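You operate a simulated robot arm through the tools that you are given. There is no shell and no other tool. Be economical: measure what you need, move in short steps, check, and stop when the job is done.

You are at the controls of a simulated robot arm. One attempt, no reset.

## Task
Switch off and unplug the pump, shut its valve, unscrew the blue cap.
Fine: pump switch before the black plug; plug and red valve before the cap; lay that plug and the cap on the ledge.

The check looks at the end state, three seconds after you hand in, the way a careful person would. Anything else that was tipped, shoved, dropped, spilled or broken makes it a failure. A push-on lid holds only when it is set on centred and level and pressed home; a screw cap is set on level and turned clockwise until tight.

## Robot
A 7-joint arm with a fingered hand, fixed in place. Base frame: the origin is at the foot of the arm, x ahead of it, y to its left, z up. Readings come in m, rad, newtons and seconds.
With the tool pointing down near the work surface it reaches from about 0.3 to 0.74 m from the base axis. Its first joint turns from -2.897 to 2.897 rad. Payload 4 kg.
The tool frame sits at the grasp point between the pads (the TCP): z along the fingers, y along the line on which they close. The tips reach 0.026 m beyond it. Largest opening 0.132 m; the body of the gripper starts 0.073 m behind the TCP. The gripper is a hand of 4 fingers: y runs from the thumb to the fingers, the wrist lies at [0, 0, -0.239] in the tool frame, and closing takes about 1.5 s.
Orientation is that of the tool frame in the base frame, as a unit quaternion [x, y, z, w]. With the fingers straight down and closing along the base's y, the tool's x points along the base's -x, its y along +y and its z along -z.

## Interface
- The arm moves only by the tool servo_tool. Its argument "plan" is a list of rows, each an object of numbers (a shift or turn left out is 0, a gripper value left out holds the last): "tx", "ty", "tz": the shift along the tool's x, y, z in m; "ax", "ay", "az": the turn, a rotation vector about the tool's x, y, z in rad. In form: [{"tx": .., "ty": .., "tz": .., "ax": .., "ay": .., "az": ..}, ...]. A call has 1 to 12 rows; each row is the pose to reach, as a shift and turn from the pose commanded when the call began, along the tool's axes at that moment. "claw" is the opening, from 0 (shut) to 1 (fully open), set as the call begins (left out, the last holds). Rows are played at 5 a second. More than 0.05 m and 0.15 rad between two rows, or a gripper value outside its range, and nothing of the call is played. Where a pose cannot be reached the arm comes as near as it can. A force on the tool above 40 N (or 10 N above the force at the start of the call, whichever is more), or a blocked arm, ends the call early, and 0.2 s more pass. The fingers move at their own pace (about 0.072 m/s each) and stop on an object; they squeeze with about 26 N. The grip force told is the motor's: it shows also when the fingers shut on nothing. Time passes only in rows, and 0.2 s behind the last, so rows that repeat a pose let the fingers close. The reply holds the time, the measured pose of the TCP, the force on the tool along the base axes, the opening and the grip force, in the units named above and with some noise, with the torque about the TCP (base axes, N m) and any sound that the robot's microphone picked up, and new pictures: "views" is both (left out), scene, wrist or none.
- Cameras (640 x 400 px; columns grow to the right, rows downward): "scene" is fixed at [0.4015, 0.6516, 1.6252]; the picture's right is [-0.99, -0.13, 0.00], its down [-0.10, 0.75, -0.65] and it looks along [0.09, -0.64, -0.76] (base axes); focal length 225 px, centre (320, 200). "wrist" rides on the gripper at [0.068, 0.002, -0.097] in the tool frame; the picture's right is [-0.03, 1.00, 0.00], its down [-0.82, -0.02, -0.58] and it looks along [-0.58, -0.01, 0.82] (tool axes); focal length 270 px, centre (320, 200). There is no depth. A picture from a camera that has moved, and an enlarged one, comes with that camera's place and axes in the base frame and with its lens.
- raise_lower(by): slides the trunk up (or, below 0, down) by that many m; the arm rides with it, the base frame stays. It gives what a move gives, with no picture.
- set_grasp(shape): the hand has 4 fingers and takes this shape, open, in about a second: jaw (thumb against the fingers, like two jaws); tri (thumb and two fingers); tip (a fingertip pinch); poke (one finger out to press); point (the index stretched); flat (the hand flat); cup (the hand cupped); fist (a fist). The gripper value then closes the fingers along that shape, each until it touches; the sizes above hold for jaw. It gives what a move gives, with no picture.
- close_up(camera, box): a new picture of the part [left, top, right, bottom] of that camera's present view, enlarged. It takes no simulated time.
- close_job(): hands the job in; it is judged then, once.

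Work in short steps. Places have to be worked out from the pictures, the camera data and where the tool is seen: move nearer, look again, correct. Check each grasp and each placing, and mend what went wrong. You have 120 turns and 200 pictures in all, those below and enlarged ones among them. Open the gripper and draw the arm clear of the work before you hand the job in, unless the task says otherwise; then end with one line.

The tools are called after ">>>" as name(argument=value, ...) on one line, values as JSON. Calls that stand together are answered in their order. servo_tool: Moves the arm, as the interface text tells. Its arguments: {"type":"object","properties":{"plan":{"type":"array","items":{"type":"object","properties":{"tx":{"type":"number"},"ty":{"type":"number"},"tz":{"type":"number"},"ax":{"type":"number"},"ay":{"type":"number"},"az":{"type":"number"}}}},"claw":{"type":"number"},"views":{"type":"string","enum":["both","scene","wrist","none"]}},"required":["plan"]} The other tools are called the same way: raise_lower (by) slides the trunk up or down; set_grasp (shape) gives the hand a shape; close_up (camera, box) takes an enlarged picture of a part of a camera's view; close_job () hands the job in.

At the start:

```text
time: 0.0
tcp_pos: [0.4072, 0.0718, 1.369]
orientation: [0.001, 1.0, 0.0, 0.0]
contact_force: [0.2, 0.2, -0.1]
torque: [0.0, -0.01, 0.0]
grip_width: 0.132
grip_force: 0.1
shape: jaw
trunk travel left (down, up): [-0.525, 0.065]
```

scene: 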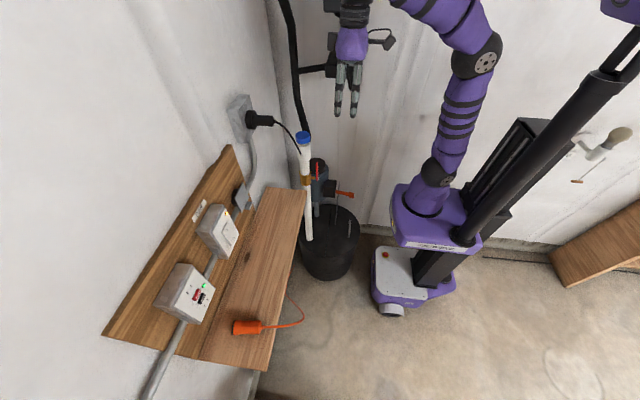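
wrist: 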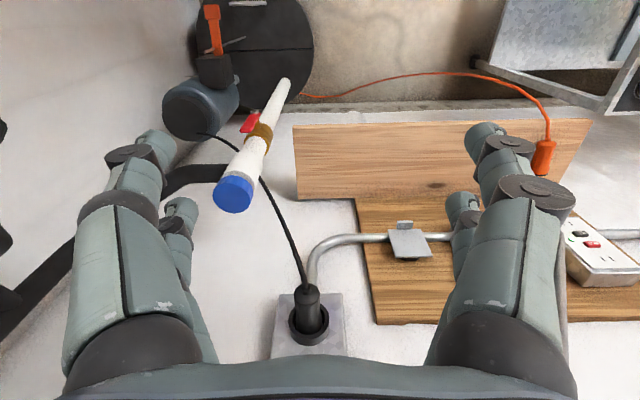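

I start by enlarging the work area to identify the switch, plug, valve and cap.

>>> close_up(camera="scene", box=[220, 80, 380, 180])

>>> close_up(camera="scene", box=[140, 180, 300, 280])

>>> close_up(camera="scene", box=[260, 150, 420, 250])

>>> close_up(camera="scene", box=[120, 240, 320, 365])

```text
4.00 times, centred on (300, 130) of scene
camera zoom: at [0.4015, 0.6516, 1.6252], right [-0.99, -0.13, 0.0], down [-0.1, 0.75, -0.65], along [0.09, -0.64, -0.76], focal length 899 px, centre (400, 480)
```

zoom: 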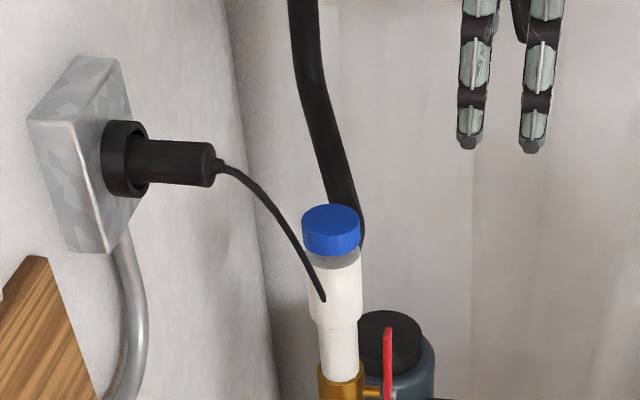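

```text
4.00 times, centred on (220, 230) of scene
camera zoom: at [0.4015, 0.6516, 1.6252], right [-0.99, -0.13, 0.0], down [-0.1, 0.75, -0.65], along [0.09, -0.64, -0.76], focal length 899 px, centre (720, 80)
```

zoom: 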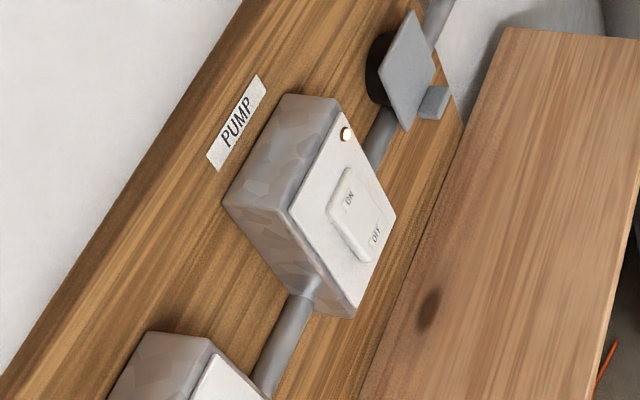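

```text
4.00 times, centred on (340, 200) of scene
camera zoom: at [0.4015, 0.6516, 1.6252], right [-0.99, -0.13, 0.0], down [-0.1, 0.75, -0.65], along [0.09, -0.64, -0.76], focal length 899 px, centre (240, 200)
```

zoom: 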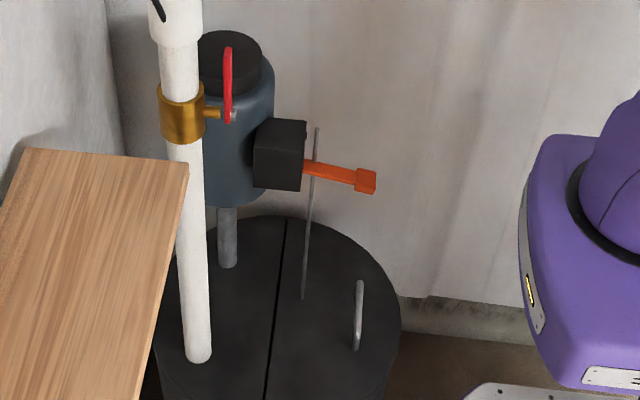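

```text
3.20 times, centred on (220, 302) of scene
camera zoom: at [0.4015, 0.6516, 1.6252], right [-0.99, -0.13, 0.0], down [-0.1, 0.75, -0.65], along [0.09, -0.64, -0.76], focal length 719 px, centre (640, -128)
```

zoom: 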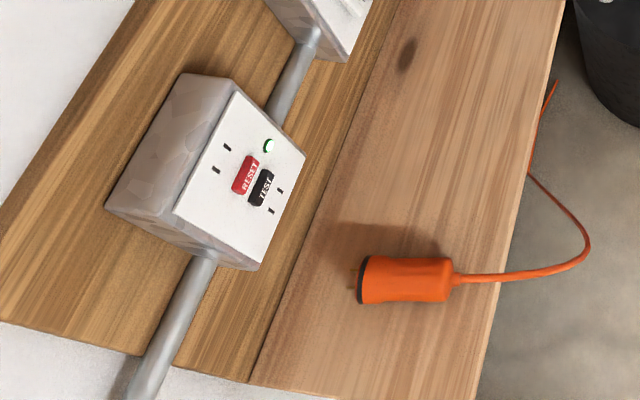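

The cap is near (0.565, −0.06, 1.14) and the black plug runs along x near (0.65, 0.06, 1.26). The pump rocker is near (0.68, 0.37, 1.11), with OFF at its lower end, and the ledge top is at about z 0.90. I'll take the poke shape and pitch the hand forward on the way to a spot in front of the switch.

>>> set_grasp(shape="poke")

>>> servo_tool(plan=[{"tx": -0.008, "ty": 0.027, "tz": 0.02, "ay": -0.143}, {"tx": -0.016, "ty": 0.054, "tz": 0.04, "ay": -0.286}, {"tx": -0.024, "ty": 0.081, "tz": 0.06, "ay": -0.428}, {"tx": -0.032, "ty": 0.108, "tz": 0.08, "ay": -0.571}, {"tx": -0.04, "ty": 0.135, "tz": 0.1, "ay": -0.714}, {"tx": -0.048, "ty": 0.162, "tz": 0.12, "ay": -0.857}, {"tx": -0.056, "ty": 0.189, "tz": 0.14, "ay": -1.0}, {"tx": -0.064, "ty": 0.216, "tz": 0.16, "ay": -1.142}, {"tx": -0.072, "ty": 0.243, "tz": 0.18, "ay": -1.285}, {"tx": -0.08, "ty": 0.27, "tz": 0.2, "ay": -1.428}, {"tx": -0.088, "ty": 0.298, "tz": 0.22, "ay": -1.5708}])

```text
time: 0.9
tcp_pos: [0.4074, 0.0722, 1.37]
orientation: [0.0, 1.0, -0.001, 0.0]
contact_force: [-0.2, -0.4, -0.4]
torque: [-0.01, -0.01, 0.0]
grip_width: 0.0002
grip_force: 0.0
shape: poke
trunk travel left (down, up): [-0.525, 0.065]
```

```text
time: 3.3
tcp_pos: [0.496, 0.37, 1.1494]
orientation: [0.0, 0.706, 0.0, 0.708]
contact_force: [0.6, 0.2, 0.3]
torque: [-0.04, -0.01, -0.02]
grip_width: 0.0
grip_force: 0.1
shape: poke
trunk travel left (down, up): [-0.525, 0.065]
camera wrist: at [0.3979, 0.3725, 1.0802], right [0.0, 1.0, 0.03], down [-0.58, -0.02, 0.81], along [0.82, -0.01, 0.58], focal length 270 px, centre (320, 200)
```

scene: 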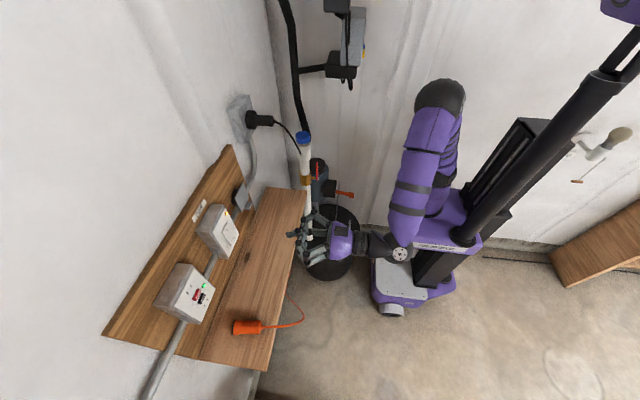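
wrist: 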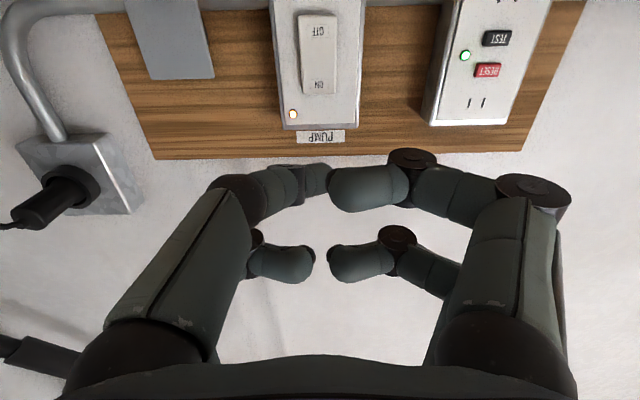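

The hand pitched forward as commanded. I enlarge both views to see what the poke shape looks like and where the pressing tip is.

>>> close_up(camera="scene", box=[260, 190, 380, 265])

>>> close_up(camera="wrist", box=[190, 0, 510, 200])

```text
5.33 times, centred on (320, 228) of scene
camera zoom: at [0.4015, 0.6516, 1.6252], right [-0.99, -0.13, 0.0], down [-0.1, 0.75, -0.65], along [0.09, -0.64, -0.76], focal length 1198 px, centre (320, 53)
```

zoom: 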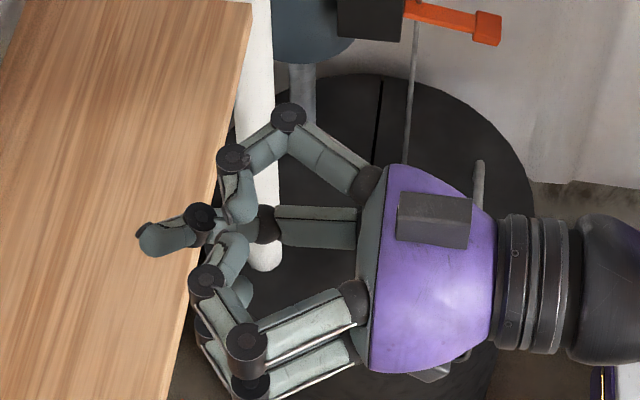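

```text
2.00 times, centred on (350, 100) of wrist
camera zoom: at [0.3979, 0.3725, 1.0802], right [0.0, 1.0, 0.03], down [-0.58, -0.02, 0.81], along [0.82, -0.01, 0.58], focal length 541 px, centre (260, 400)
```

zoom: 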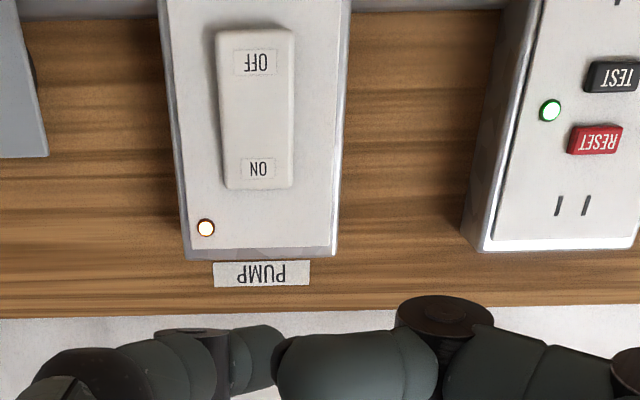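

The extended fingertip lies on the TCP axis, about 0.026 m ahead of it. The OFF label is at about (0.675, 0.370, 1.097), so I line up in height and approach to about 2 cm short.

>>> servo_tool(plan=[{"tx": 0.027, "tz": 0.02}, {"tx": 0.053, "tz": 0.04}, {"tx": 0.053, "tz": 0.07}, {"tx": 0.053, "tz": 0.1}, {"tx": 0.053, "tz": 0.13}, {"tx": 0.053, "tz": 0.13}])

>>> close_up(camera="scene", box=[180, 170, 300, 245])

```text
time: 4.7
tcp_pos: [0.6271, 0.3701, 1.0954]
orientation: [0.001, 0.707, 0.0, 0.707]
contact_force: [-0.2, 0.2, 0.3]
torque: [0.0, -0.02, 0.03]
grip_width: 0.0
grip_force: 0.1
shape: poke
trunk travel left (down, up): [-0.525, 0.065]
camera wrist: at [0.5295, 0.373, 1.027], right [0.0, 1.0, 0.02], down [-0.58, -0.02, 0.82], along [0.82, -0.01, 0.58], focal length 270 px, centre (320, 200)
```

scene: 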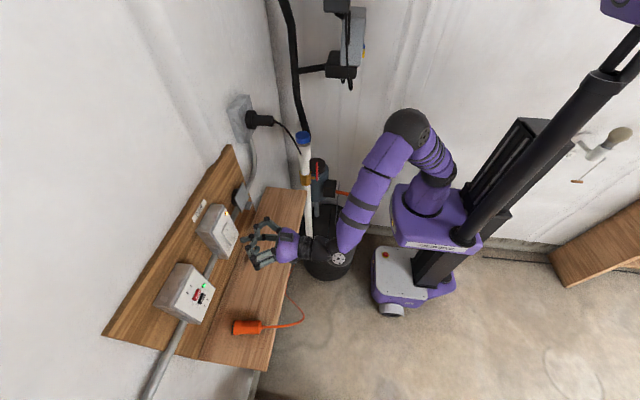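
wrist: 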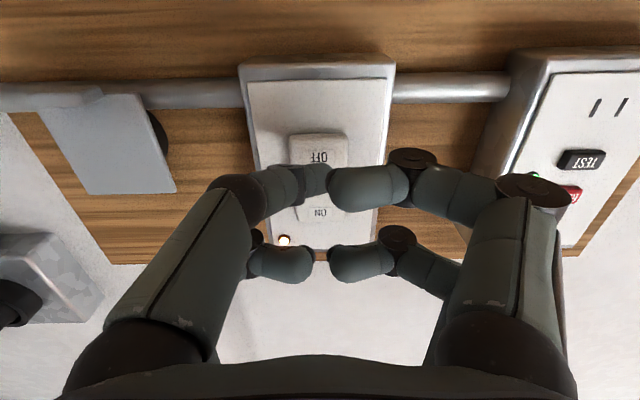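

```text
5.33 times, centred on (240, 208) of scene
camera zoom: at [0.4015, 0.6516, 1.6252], right [-0.99, -0.13, 0.0], down [-0.1, 0.75, -0.65], along [0.09, -0.64, -0.76], focal length 1198 px, centre (747, 160)
```

zoom: 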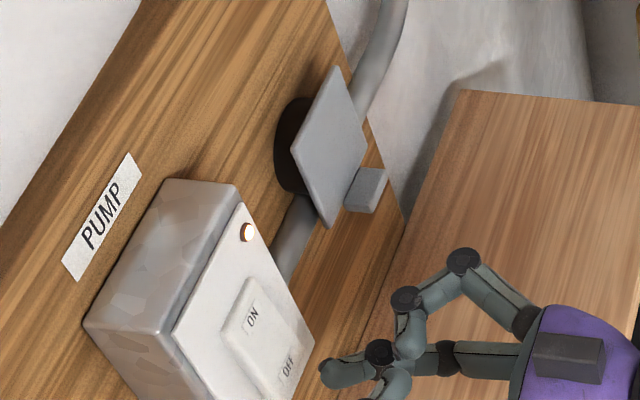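

The tip is about 2 cm from the OFF end, so I press forward in small steps.

>>> servo_tool(plan=[{"tz": 0.008}, {"tz": 0.014}, {"tz": 0.018}, {"tz": 0.022}, {"tz": 0.026}, {"tz": 0.03}], views="none")

>>> close_up(camera="scene", box=[180, 190, 300, 265])

```text
time: 6.1
tcp_pos: [0.6494, 0.3728, 1.0943]
orientation: [-0.002, 0.709, 0.001, 0.705]
contact_force: [-24.9, -6.9, -0.3]
torque: [-0.04, 0.02, -0.12]
grip_width: 0.0
grip_force: 0.0
shape: poke
trunk travel left (down, up): [-0.525, 0.065]
stopped in row 6: the force on the tool passed its limit at 43 N (the readings are from after the stop); the commanded pose is now the measured one
```

```text
5.33 times, centred on (240, 228) of scene
camera zoom: at [0.4015, 0.6516, 1.6252], right [-0.99, -0.13, 0.0], down [-0.1, 0.75, -0.65], along [0.09, -0.64, -0.76], focal length 1198 px, centre (747, 53)
```

zoom: 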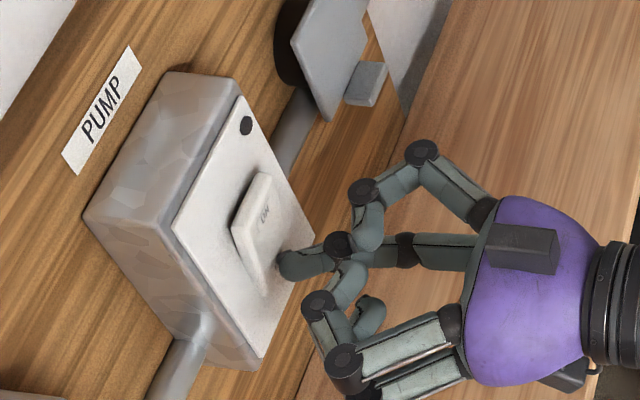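

The lamp went dark and the OFF end is in, so the pump is off. I back straight out, return to the jaw shape, then turn the hand down on the way to a point above and short of the plug.

>>> servo_tool(plan=[{"tz": -0.04}, {"tz": -0.085}, {"tz": -0.13}, {"tz": -0.175}], views="none")

>>> set_grasp(shape="jaw")

>>> servo_tool(plan=[{"tx": -0.026, "ty": -0.028, "ay": 0.143}, {"tx": -0.052, "ty": -0.056, "ay": 0.286}, {"tx": -0.078, "ty": -0.084, "ay": 0.428}, {"tx": -0.104, "ty": -0.112, "ay": 0.571}, {"tx": -0.13, "ty": -0.14, "ay": 0.714}, {"tx": -0.156, "ty": -0.168, "ay": 0.857}, {"tx": -0.182, "ty": -0.196, "ay": 1.0}, {"tx": -0.208, "ty": -0.224, "ay": 1.142}, {"tx": -0.234, "ty": -0.252, "ay": 1.285}, {"tx": -0.26, "ty": -0.28, "ay": 1.428}, {"tx": -0.286, "ty": -0.311, "ay": 1.5708}])

```text
time: 7.1
tcp_pos: [0.477, 0.3695, 1.0954]
orientation: [0.0, 0.709, -0.001, 0.705]
contact_force: [0.7, 0.8, -1.0]
torque: [0.01, -0.03, -0.03]
grip_width: 0.0001
grip_force: 0.1
shape: poke
trunk travel left (down, up): [-0.525, 0.065]
```

```text
time: 8.0
tcp_pos: [0.4777, 0.3702, 1.0933]
orientation: [-0.001, 0.71, -0.001, 0.704]
contact_force: [-0.1, -0.4, 0.1]
torque: [0.02, 0.01, -0.01]
grip_width: 0.1322
grip_force: 0.0
shape: jaw
trunk travel left (down, up): [-0.525, 0.065]
```

```text
time: 10.4
tcp_pos: [0.4598, 0.0671, 1.3794]
orientation: [-0.003, 1.0, 0.0, 0.019]
contact_force: [-0.3, 0.5, -0.3]
torque: [0.0, -0.06, -0.03]
grip_width: 0.1319
grip_force: 0.1
shape: jaw
out of reach, approached as far as the arm can: row 11
trunk travel left (down, up): [-0.525, 0.065]
camera wrist: at [0.3868, 0.0689, 1.4718], right [0.02, 1.0, 0.0], down [0.79, -0.02, 0.61], along [0.61, -0.01, -0.79], focal length 270 px, centre (320, 200)
```

scene: 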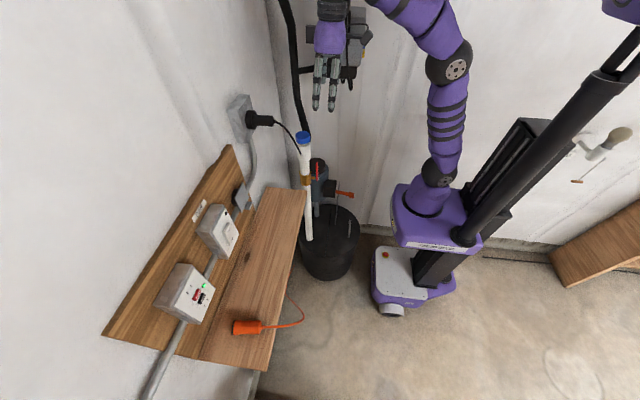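
wrist: 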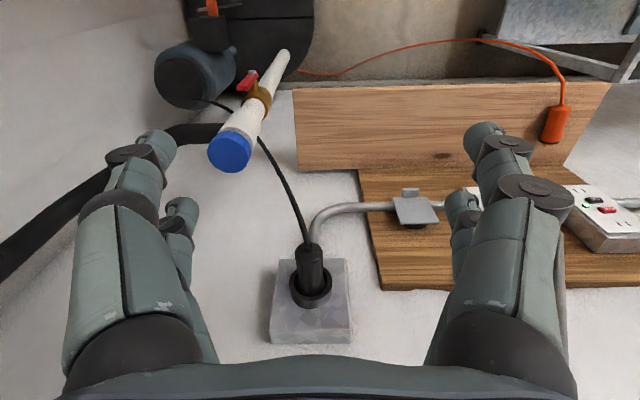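

I'm at the edge of the reach in height, so I raise the trunk for margin before approaching the plug at about (0.645, 0.054, 1.26).

>>> raise_lower(by=0.06)

>>> servo_tool(plan=[{"tx": -0.04, "ty": -0.004, "ay": 0.019}, {"tx": -0.08, "ty": -0.008, "tz": 0.01, "ay": 0.038}, {"tx": -0.12, "ty": -0.012, "tz": 0.03, "ay": 0.038}, {"tx": -0.16, "ty": -0.013, "tz": 0.05, "ay": 0.038}, {"tx": -0.185, "ty": -0.013, "tz": 0.07, "ay": 0.038}, {"tx": -0.185, "ty": -0.013, "tz": 0.09, "ay": 0.038}], claw=0.65)

```text
time: 11.4
tcp_pos: [0.4631, 0.0663, 1.4362]
orientation: [-0.001, 1.0, -0.001, 0.018]
contact_force: [0.3, 0.5, -0.3]
torque: [0.02, 0.04, 0.01]
grip_width: 0.132
grip_force: 0.1
shape: jaw
trunk travel left (down, up): [-0.585, 0.005]
```

```text
time: 12.8
tcp_pos: [0.6114, 0.053, 1.3333]
orientation: [0.0, 1.0, -0.001, -0.003]
contact_force: [1.3, 0.7, -0.5]
torque: [-0.03, 0.16, 0.02]
grip_width: 0.086
grip_force: 0.0
shape: jaw
out of reach, approached as far as the arm can: row 1, 2, 3, 4, 5, 6
trunk travel left (down, up): [-0.585, 0.005]
camera wrist: at [0.5428, 0.0559, 1.4301], right [0.02, 1.0, 0.0], down [0.82, -0.02, 0.57], along [0.57, -0.01, -0.82], focal length 270 px, centre (320, 200)
```

scene: 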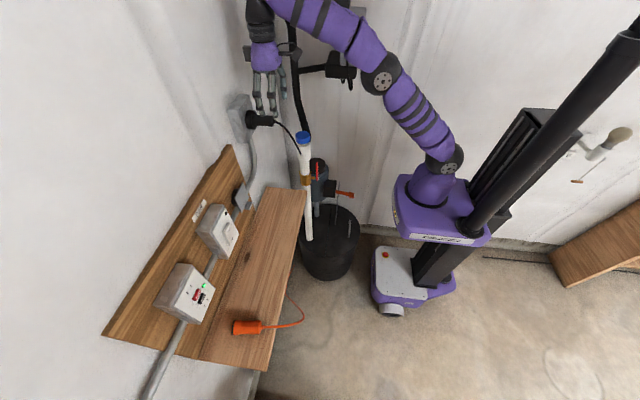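
wrist: 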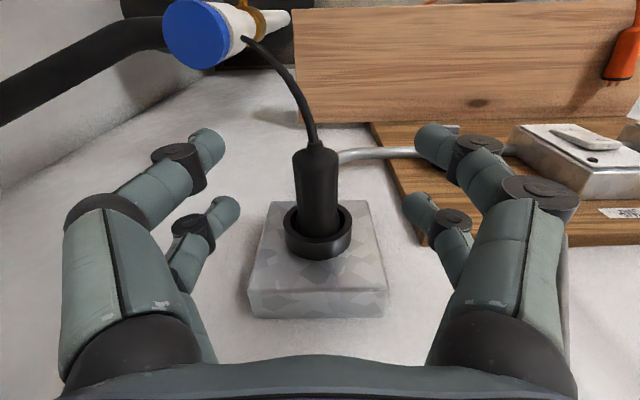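

The arm stopped at its reach limit (x 0.611 at this height), but lower down it should extend further. The opening straddles the plug, so I descend and read where it ends up.

>>> servo_tool(plan=[{"tz": 0.02}, {"tz": 0.04}, {"tz": 0.06}, {"tz": 0.073}, {"tz": 0.073}])

```text
time: 14.0
tcp_pos: [0.6067, 0.0542, 1.2663]
orientation: [-0.001, 1.0, -0.001, 0.0]
contact_force: [-0.4, 0.0, 0.5]
torque: [0.0, 0.0, 0.03]
grip_width: 0.0861
grip_force: 0.0
shape: jaw
trunk travel left (down, up): [-0.585, 0.005]
camera wrist: at [0.5373, 0.0561, 1.3629], right [0.02, 1.0, 0.0], down [0.82, -0.02, 0.58], along [0.58, -0.01, -0.82], focal length 270 px, centre (320, 200)
```

scene: 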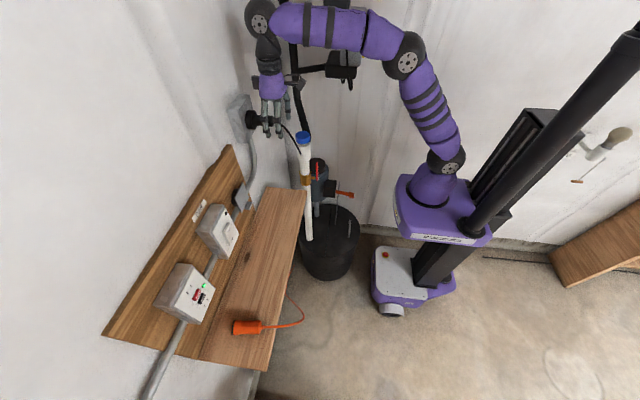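
wrist: 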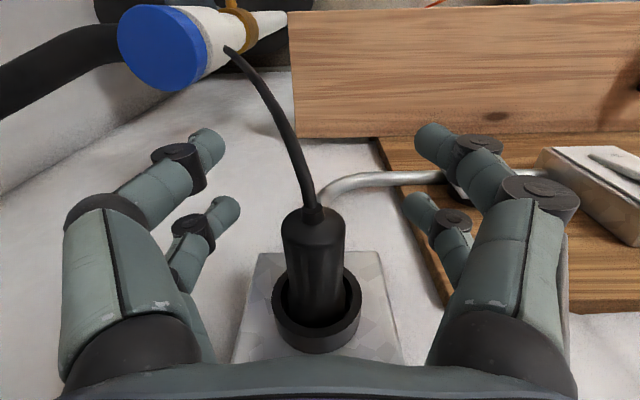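

The plug body spans x ≈ 0.617–0.685 at y ≈ 0.051, so I shift forward 4 cm and look.

>>> servo_tool(plan=[{"tx": -0.02, "ty": -0.002}, {"tx": -0.042, "ty": -0.003, "tz": 0.004}, {"tx": -0.042, "ty": -0.003, "tz": 0.004}])

>>> close_up(camera="scene", box=[220, 80, 340, 155])

```text
time: 14.8
tcp_pos: [0.6497, 0.0509, 1.2622]
orientation: [-0.001, 1.0, -0.001, 0.001]
contact_force: [0.4, -0.8, 0.0]
torque: [0.0, 0.0, -0.02]
grip_width: 0.0861
grip_force: 0.0
shape: jaw
trunk travel left (down, up): [-0.585, 0.005]
camera wrist: at [0.5805, 0.0526, 1.3591], right [0.02, 1.0, 0.0], down [0.82, -0.02, 0.58], along [0.58, -0.01, -0.82], focal length 270 px, centre (320, 200)
```

scene: 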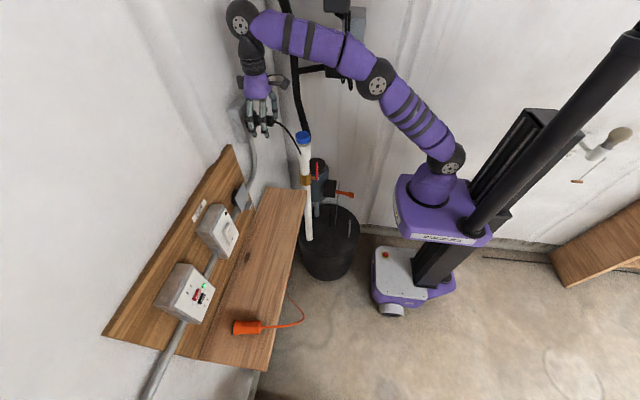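
wrist: 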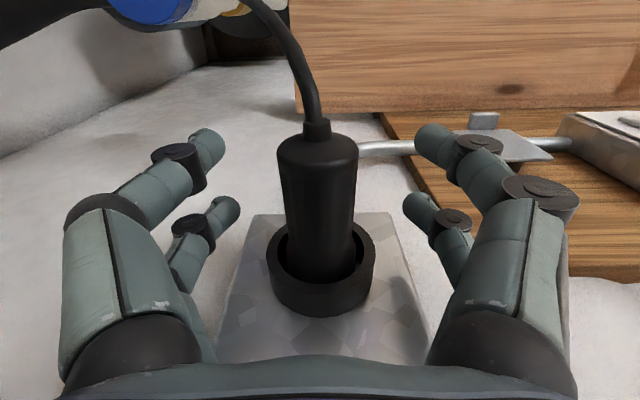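

```text
5.33 times, centred on (280, 118) of scene
camera zoom: at [0.4015, 0.6516, 1.6252], right [-0.99, -0.13, 0.0], down [-0.1, 0.75, -0.65], along [0.09, -0.64, -0.76], focal length 1198 px, centre (533, 640)
```

zoom: 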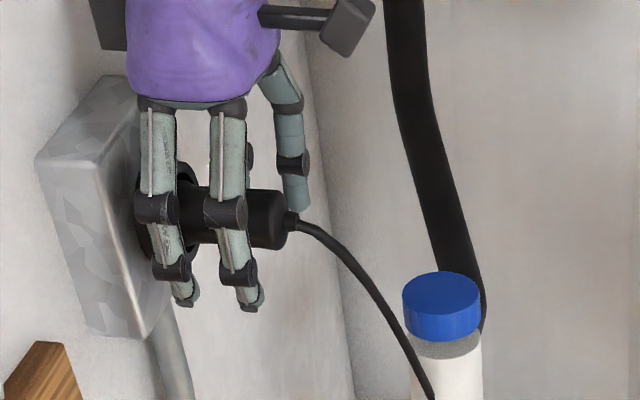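

The far fingers sit close to the socket ring, so I back off 5 mm and close on the plug body.

>>> servo_tool(plan=[{"tx": 0.005}, {"tx": 0.005}, {"tx": 0.005}, {"tx": 0.005}, {"tx": 0.005}, {"tx": 0.005}, {"tx": 0.005}, {"tx": 0.005}], claw=0)

>>> close_up(camera="scene", box=[220, 80, 340, 155])

```text
time: 16.6
tcp_pos: [0.6438, 0.0498, 1.2626]
orientation: [-0.001, 1.0, -0.001, -0.001]
contact_force: [-10.5, -1.2, -12.7]
torque: [0.11, 0.34, 0.0]
grip_width: 0.0131
grip_force: 25.7
shape: jaw
trunk travel left (down, up): [-0.585, 0.005]
heard: snap
camera wrist: at [0.5749, 0.0525, 1.3588], right [0.02, 1.0, 0.0], down [0.82, -0.02, 0.58], along [0.58, -0.01, -0.82], focal length 270 px, centre (320, 200)
```

scene: 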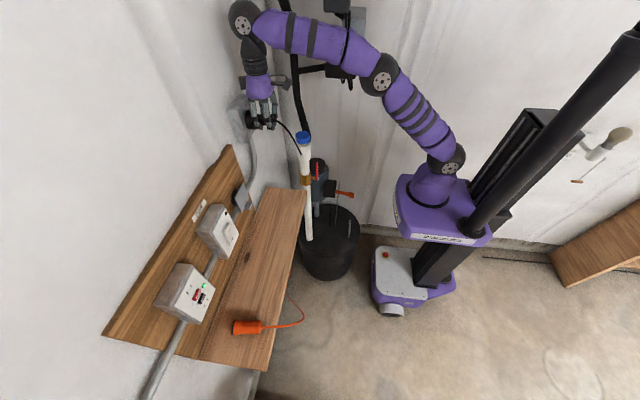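
wrist: 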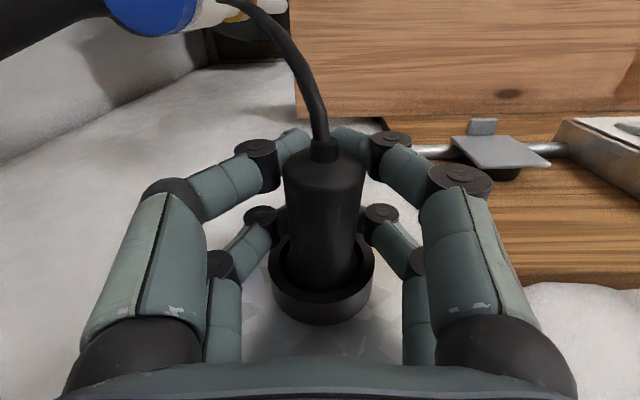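

```text
5.33 times, centred on (280, 118) of scene
camera zoom: at [0.4015, 0.6516, 1.6252], right [-0.99, -0.13, 0.0], down [-0.1, 0.75, -0.65], along [0.09, -0.64, -0.76], focal length 1198 px, centre (533, 640)
```

zoom: 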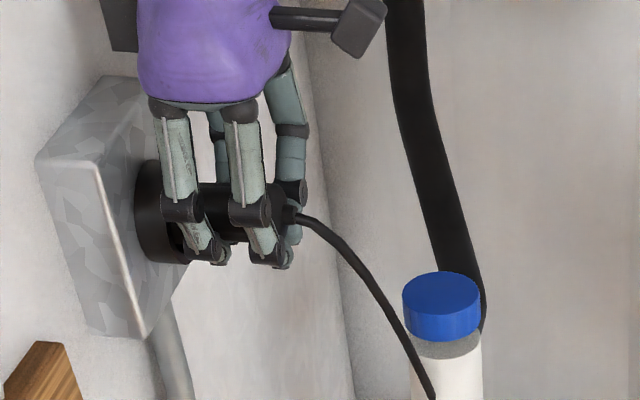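

The fingers have curled round the plug and I heard a snap, perhaps the plug starting to release. I pull straight back along −x in small steps.

>>> servo_tool(plan=[{"tx": 0.006}, {"tx": 0.014}, {"tx": 0.024}, {"tx": 0.036}, {"tx": 0.05}, {"tx": 0.065}, {"tx": 0.08}])

>>> close_up(camera="scene", box=[220, 80, 340, 155])

```text
time: 18.2
tcp_pos: [0.5651, 0.0503, 1.2624]
orientation: [0.0, 1.0, -0.001, 0.0]
contact_force: [-0.1, -0.5, 0.0]
torque: [-0.02, -0.02, -0.01]
grip_width: 0.0091
grip_force: 25.9
shape: jaw
trunk travel left (down, up): [-0.585, 0.005]
camera wrist: at [0.4952, 0.0523, 1.3588], right [0.02, 1.0, 0.0], down [0.82, -0.02, 0.58], along [0.58, -0.01, -0.82], focal length 270 px, centre (320, 200)
```

scene: 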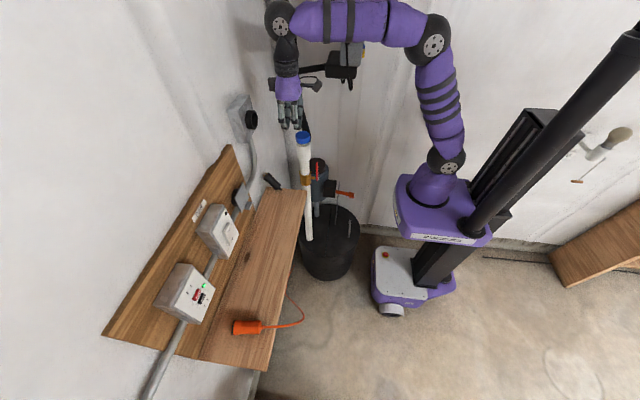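
wrist: 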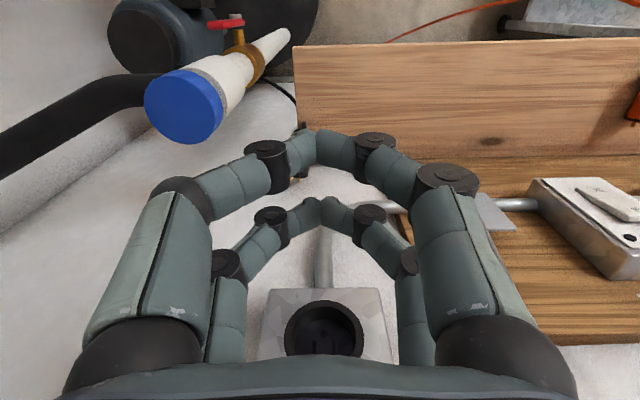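

```text
5.33 times, centred on (280, 118) of scene
camera zoom: at [0.4015, 0.6516, 1.6252], right [-0.99, -0.13, 0.0], down [-0.1, 0.75, -0.65], along [0.09, -0.64, -0.76], focal length 1198 px, centre (533, 640)
```

zoom: 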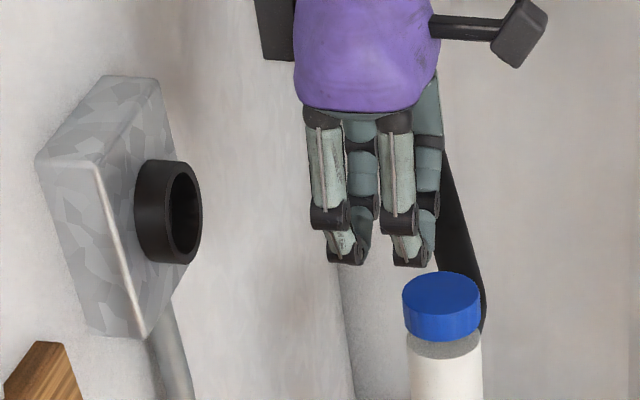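

The plug came out but slipped from the fingers, and it seems to be hanging or lying near the ledge's far end. I look there.

>>> close_up(camera="scene", box=[240, 155, 336, 215])

>>> close_up(camera="wrist", box=[220, 60, 380, 160])

```text
6.67 times, centred on (288, 185) of scene
camera zoom: at [0.4015, 0.6516, 1.6252], right [-0.99, -0.13, 0.0], down [-0.1, 0.75, -0.65], along [0.09, -0.64, -0.76], focal length 1498 px, centre (533, 300)
```

zoom: 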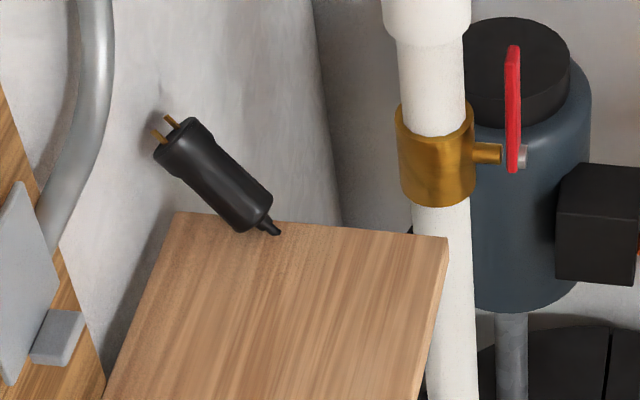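

```text
4.00 times, centred on (300, 110) of wrist
camera zoom: at [0.4952, 0.0523, 1.3588], right [0.02, 1.0, 0.0], down [0.82, -0.02, 0.58], along [0.58, -0.01, -0.82], focal length 1081 px, centre (400, 560)
```

zoom: 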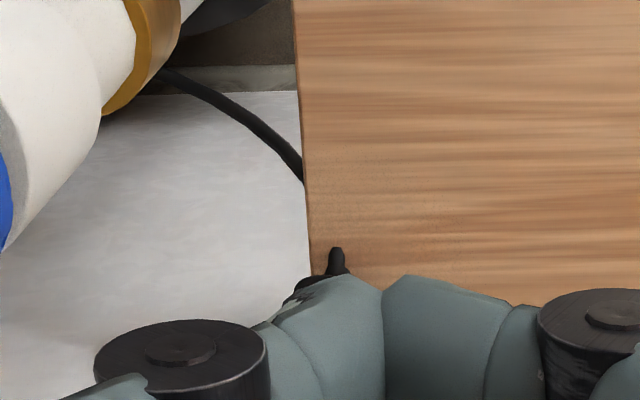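

The plug rests across the far end of the ledge, partly overhanging towards the wall. I back the hand away, open it, and look at it from another angle.

>>> servo_tool(plan=[{"tx": 0.03, "ty": 0.03}, {"tx": 0.06, "ty": 0.06, "tz": 0.03}, {"tx": 0.09, "ty": 0.09, "tz": 0.06}, {"tx": 0.11, "ty": 0.11, "tz": 0.09}, {"tx": 0.11, "ty": 0.11, "tz": 0.09}, {"tx": 0.11, "ty": 0.11, "tz": 0.09}], claw=1)

>>> close_up(camera="scene", box=[240, 155, 336, 215])

>>> close_up(camera="wrist", box=[180, 60, 340, 160])

```text
refused: row 2 steps farther than a row can; nothing moved
```

```text
6.67 times, centred on (288, 185) of scene
camera zoom: at [0.4015, 0.6516, 1.6252], right [-0.99, -0.13, 0.0], down [-0.1, 0.75, -0.65], along [0.09, -0.64, -0.76], focal length 1498 px, centre (533, 300)
```

zoom: 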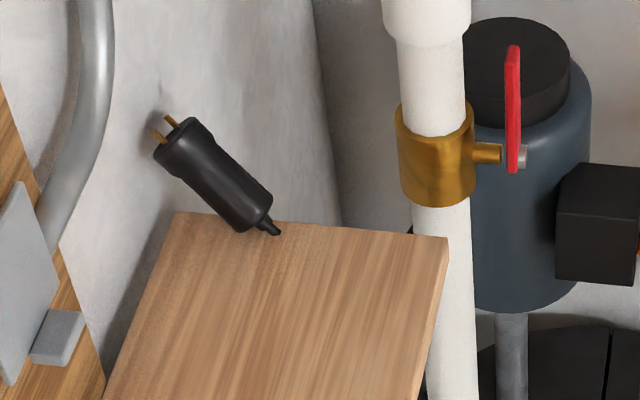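

```text
4.00 times, centred on (260, 110) of wrist
camera zoom: at [0.4952, 0.0523, 1.3588], right [0.02, 1.0, 0.0], down [0.82, -0.02, 0.58], along [0.58, -0.01, -0.82], focal length 1081 px, centre (560, 560)
```

zoom: 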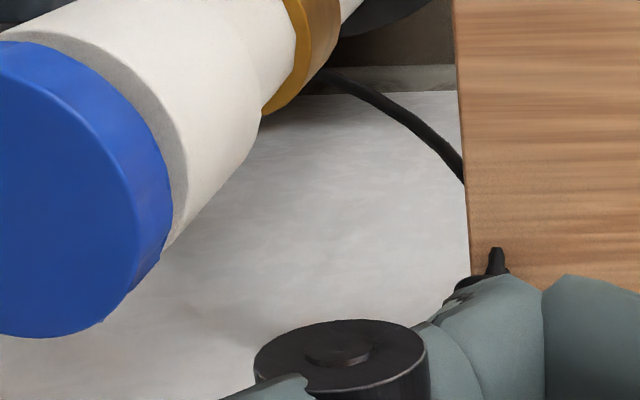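

The combined step was too long and the call was refused, so I replay the retreat with smaller rows.

>>> servo_tool(plan=[{"tx": 0.03, "ty": 0.02}, {"tx": 0.06, "ty": 0.04, "tz": 0.01}, {"tx": 0.09, "ty": 0.06, "tz": 0.03}, {"tx": 0.11, "ty": 0.08, "tz": 0.05}, {"tx": 0.13, "ty": 0.1, "tz": 0.07}, {"tx": 0.13, "ty": 0.11, "tz": 0.09}, {"tx": 0.13, "ty": 0.11, "tz": 0.09}], claw=1)

>>> close_up(camera="scene", box=[240, 155, 336, 215])

```text
time: 19.8
tcp_pos: [0.4349, 0.161, 1.1731]
orientation: [-0.001, 1.0, 0.0, -0.001]
contact_force: [0.4, -0.1, -0.1]
torque: [-0.02, 0.0, 0.01]
grip_width: 0.132
grip_force: 0.1
shape: jaw
trunk travel left (down, up): [-0.585, 0.005]
camera wrist: at [0.366, 0.1637, 1.2688], right [0.02, 1.0, 0.0], down [0.82, -0.02, 0.58], along [0.58, -0.01, -0.82], focal length 270 px, centre (320, 200)
```

scene: 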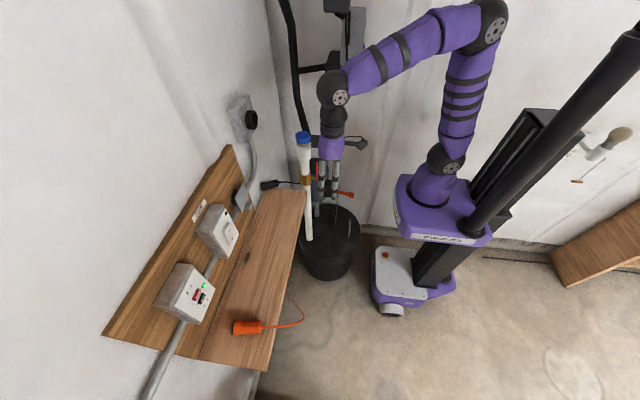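
wrist: 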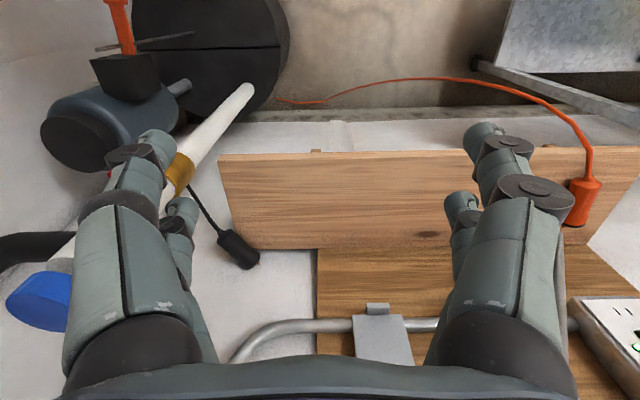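

```text
6.67 times, centred on (288, 185) of scene
camera zoom: at [0.4015, 0.6516, 1.6252], right [-0.99, -0.13, 0.0], down [-0.1, 0.75, -0.65], along [0.09, -0.64, -0.76], focal length 1498 px, centre (533, 300)
```

zoom: 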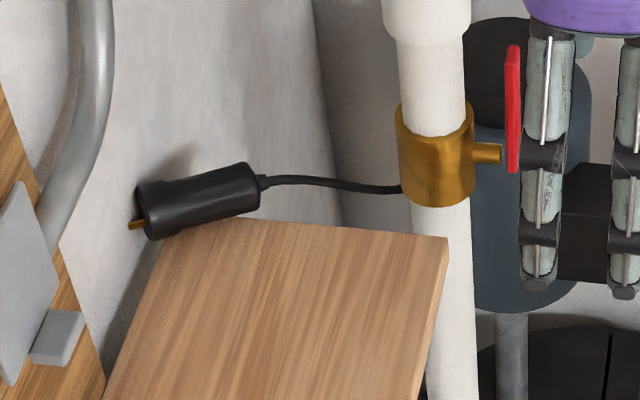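

The plug settled at about (0.70, 0.02, 0.94), at the very end of the ledge with its pins towards the wall. I move closer to see whether it lies fully on the ledge.

>>> servo_tool(plan=[{"tx": -0.03, "ty": -0.02, "tz": 0.02}, {"tx": -0.06, "ty": -0.04, "tz": 0.04}, {"tx": -0.09, "ty": -0.05, "tz": 0.06}, {"tx": -0.12, "ty": -0.05, "tz": 0.08}], views="wrist")

>>> close_up(camera="wrist", box=[200, 120, 400, 245])

>>> close_up(camera="scene", box=[250, 165, 314, 205])

```text
time: 20.8
tcp_pos: [0.5538, 0.11, 1.0918]
orientation: [-0.001, 1.0, 0.0, -0.001]
contact_force: [0.4, -1.0, -0.1]
torque: [-0.02, 0.01, 0.01]
grip_width: 0.132
grip_force: 0.1
shape: jaw
trunk travel left (down, up): [-0.585, 0.005]
camera wrist: at [0.4863, 0.1125, 1.1878], right [0.02, 1.0, 0.0], down [0.82, -0.02, 0.58], along [0.58, -0.01, -0.82], focal length 270 px, centre (320, 200)
```

wrist: 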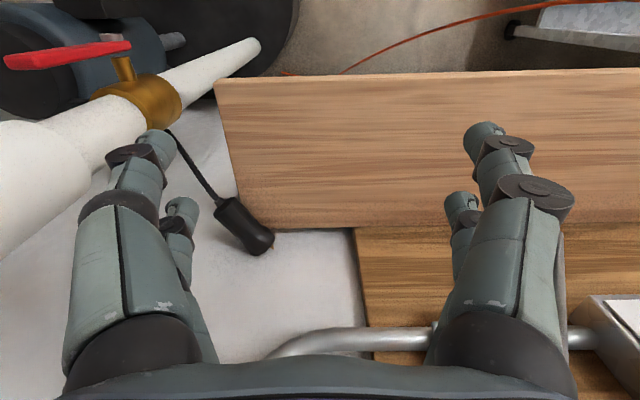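

```text
3.20 times, centred on (300, 182) of wrist
camera zoom: at [0.4863, 0.1125, 1.1878], right [0.02, 1.0, 0.0], down [0.82, -0.02, 0.58], along [0.58, -0.01, -0.82], focal length 865 px, centre (384, 256)
```

zoom: 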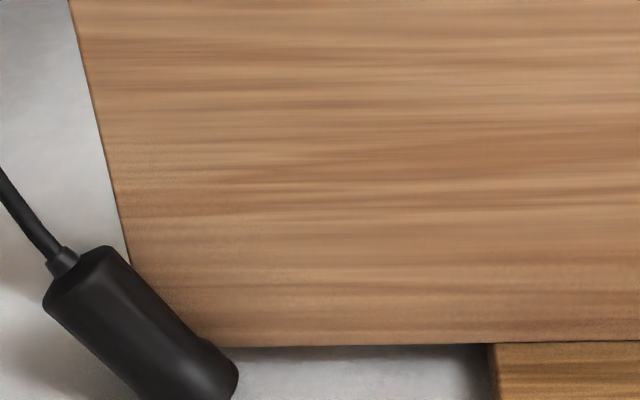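

```text
10.00 times, centred on (282, 185) of scene
camera zoom: at [0.4015, 0.6516, 1.6252], right [-0.99, -0.13, 0.0], down [-0.1, 0.75, -0.65], along [0.09, -0.64, -0.76], focal length 2247 px, centre (700, 350)
```

zoom: 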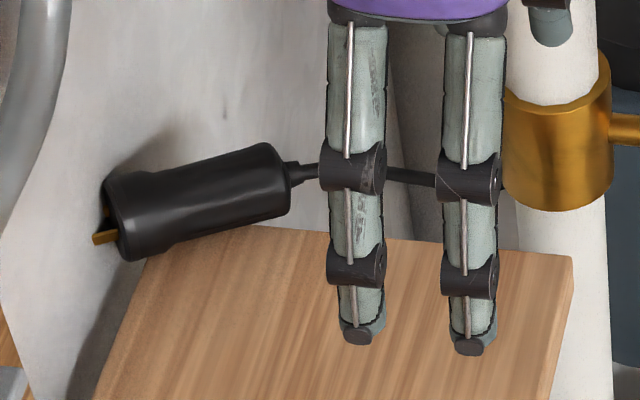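

The plug is balanced on the ledge's back corner, from about (0.675, −0.005) at the tail to (0.73, 0.035) at the pins, z ≈ 0.93. I'll pick it up again from above with a small yaw to match it, so I go over it now at z 1.12, clear of the conduit and the pipe.

>>> servo_tool(plan=[{"tx": -0.03, "tz": -0.03}, {"tx": -0.065, "ty": -0.02, "tz": -0.03}, {"tx": -0.095, "ty": -0.05, "tz": -0.03, "az": -0.1}, {"tx": -0.12, "ty": -0.08, "tz": -0.03, "az": -0.2}, {"tx": -0.131, "ty": -0.11, "tz": -0.03, "az": -0.3}, {"tx": -0.131, "ty": -0.11, "tz": -0.03, "az": -0.3}], claw=0.65)

>>> close_up(camera="scene", box=[220, 110, 348, 190])

```text
time: 21.7
tcp_pos: [0.6488, 0.0586, 1.1222]
orientation: [-0.072, 0.997, 0.003, -0.008]
contact_force: [-14.9, 2.5, -1.1]
torque: [-0.29, -1.59, 0.04]
grip_width: 0.0861
grip_force: 0.0
shape: jaw
trunk travel left (down, up): [-0.585, 0.005]
stopped in row 4: the force on the tool passed its limit at 58 N (the readings are from after the stop); the commanded pose is now the measured one
camera wrist: at [0.5813, 0.0507, 1.22], right [-0.12, 0.99, 0.01], down [0.82, 0.09, 0.56], along [0.56, 0.07, -0.83], focal length 270 px, centre (320, 200)
```

scene: 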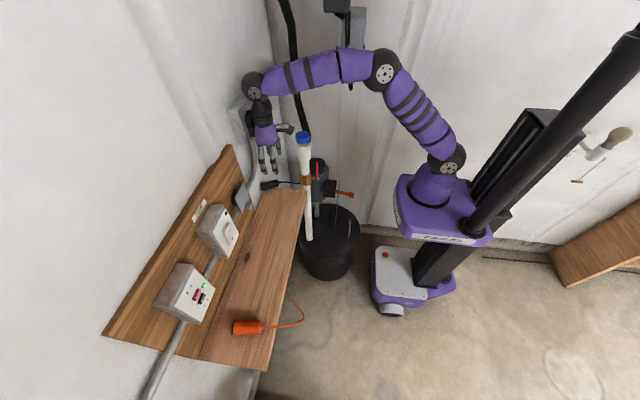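
wrist: 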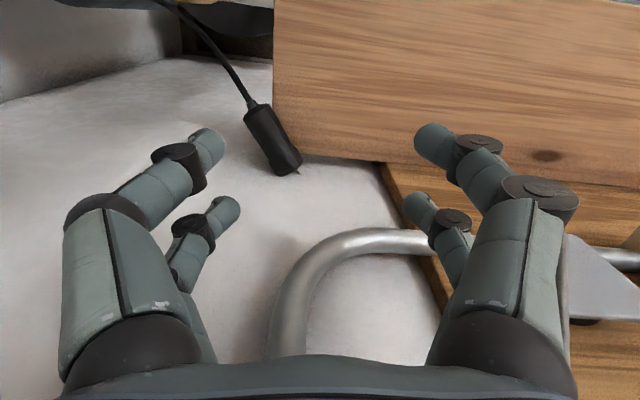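

```text
5.00 times, centred on (284, 150) of scene
camera zoom: at [0.4015, 0.6516, 1.6252], right [-0.99, -0.13, 0.0], down [-0.1, 0.75, -0.65], along [0.09, -0.64, -0.76], focal length 1123 px, centre (500, 450)
```

zoom: 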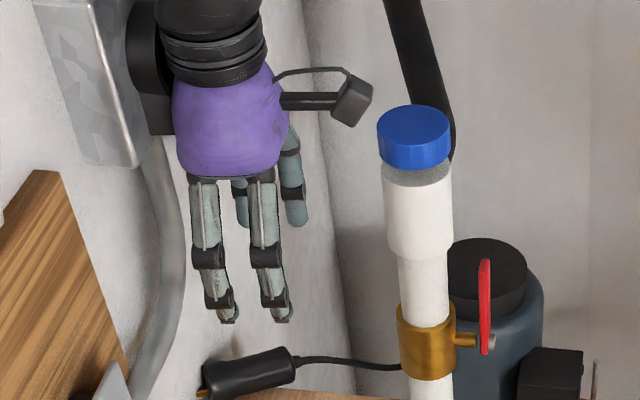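

The wrist bumped the socket box's ring (58 N), because a vertical hand does not fit under the socket here. I back off and undo the yaw, then I'll use a tilted hand so the wrist stays away from the wall.

>>> servo_tool(plan=[{"tx": 0.03, "ty": 0.004, "az": 0.07}, {"tx": 0.059, "ty": 0.008, "az": 0.144}, {"tx": 0.059, "ty": 0.008, "az": 0.144}], claw=0.8)

>>> close_up(camera="scene", box=[220, 80, 316, 140])

```text
time: 22.5
tcp_pos: [0.5903, 0.0562, 1.1233]
orientation: [0.002, 1.0, 0.003, -0.008]
contact_force: [-0.5, 0.3, -0.4]
torque: [0.03, -0.03, 0.04]
grip_width: 0.1054
grip_force: 0.1
shape: jaw
trunk travel left (down, up): [-0.585, 0.005]
camera wrist: at [0.5244, 0.0587, 1.2197], right [0.03, 1.0, 0.0], down [0.83, -0.03, 0.56], along [0.56, -0.01, -0.83], focal length 270 px, centre (320, 200)
```

scene: 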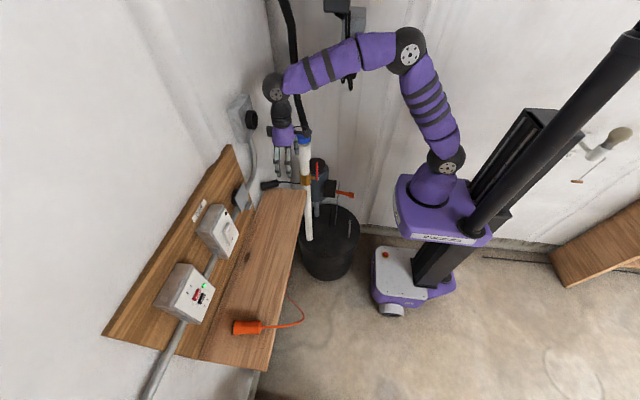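
wrist: 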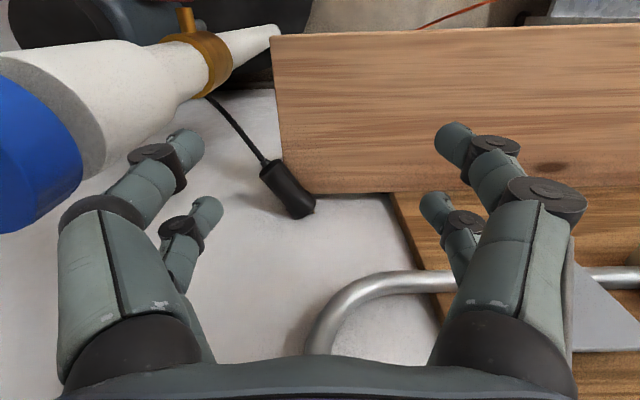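

```text
6.67 times, centred on (268, 110) of scene
camera zoom: at [0.4015, 0.6516, 1.6252], right [-0.99, -0.13, 0.0], down [-0.1, 0.75, -0.65], along [0.09, -0.64, -0.76], focal length 1498 px, centre (667, 800)
```

zoom: 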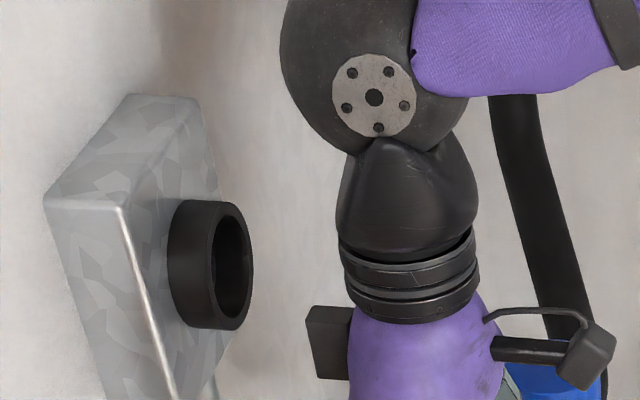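

The socket looks undamaged; a block on the back of the hand had touched the ring. A tilt of 0.4 rad clears everything, and I can cage the plug between the open jaws and drag it along +y onto the ledge. I tilt and descend now to a point short of it.

>>> servo_tool(plan=[{"tx": -0.01, "ty": -0.01, "tz": 0.03, "ay": -0.13}, {"tx": -0.02, "ty": -0.015, "tz": 0.06, "ay": -0.26}, {"tx": -0.03, "ty": -0.02, "tz": 0.09, "ay": -0.4}, {"tx": -0.055, "ty": -0.025, "tz": 0.11, "ay": -0.4}, {"tx": -0.055, "ty": -0.025, "tz": 0.11, "ay": -0.4}], claw=0.7)

>>> close_up(camera="scene", box=[236, 125, 332, 185])

```text
time: 23.7
tcp_pos: [0.6438, 0.0324, 1.0103]
orientation: [0.001, 0.982, 0.003, 0.191]
contact_force: [0.4, -0.4, 0.0]
torque: [0.01, 0.02, 0.01]
grip_width: 0.0929
grip_force: 0.0
shape: jaw
trunk travel left (down, up): [-0.585, 0.005]
camera wrist: at [0.5431, 0.0339, 1.0744], right [0.03, 1.0, 0.01], down [0.54, -0.03, 0.84], along [0.84, -0.01, -0.54], focal length 270 px, centre (320, 200)
```

scene: 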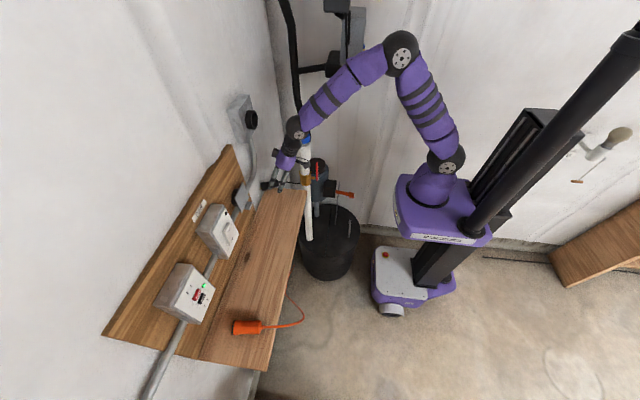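
wrist: 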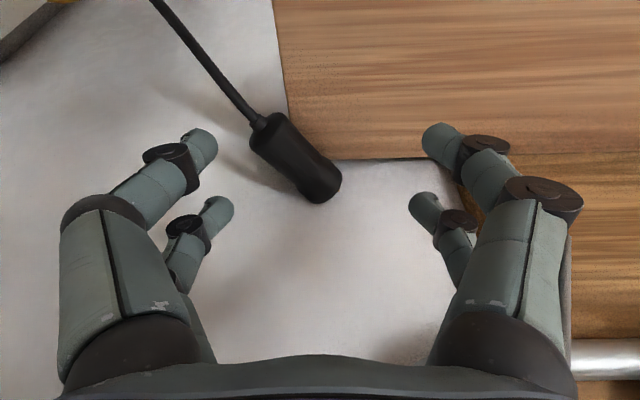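

```text
6.67 times, centred on (284, 155) of scene
camera zoom: at [0.4015, 0.6516, 1.6252], right [-0.99, -0.13, 0.0], down [-0.1, 0.75, -0.65], along [0.09, -0.64, -0.76], focal length 1498 px, centre (560, 500)
```

zoom: 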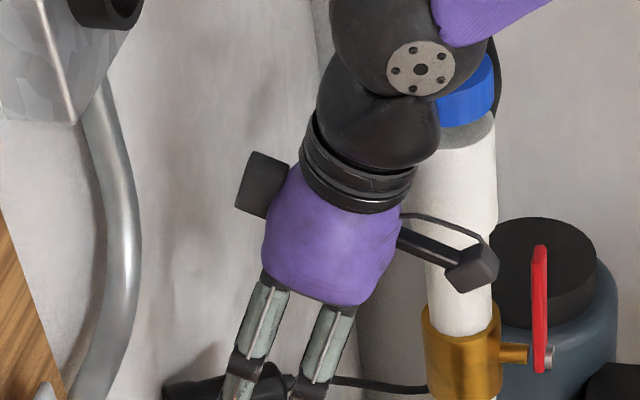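

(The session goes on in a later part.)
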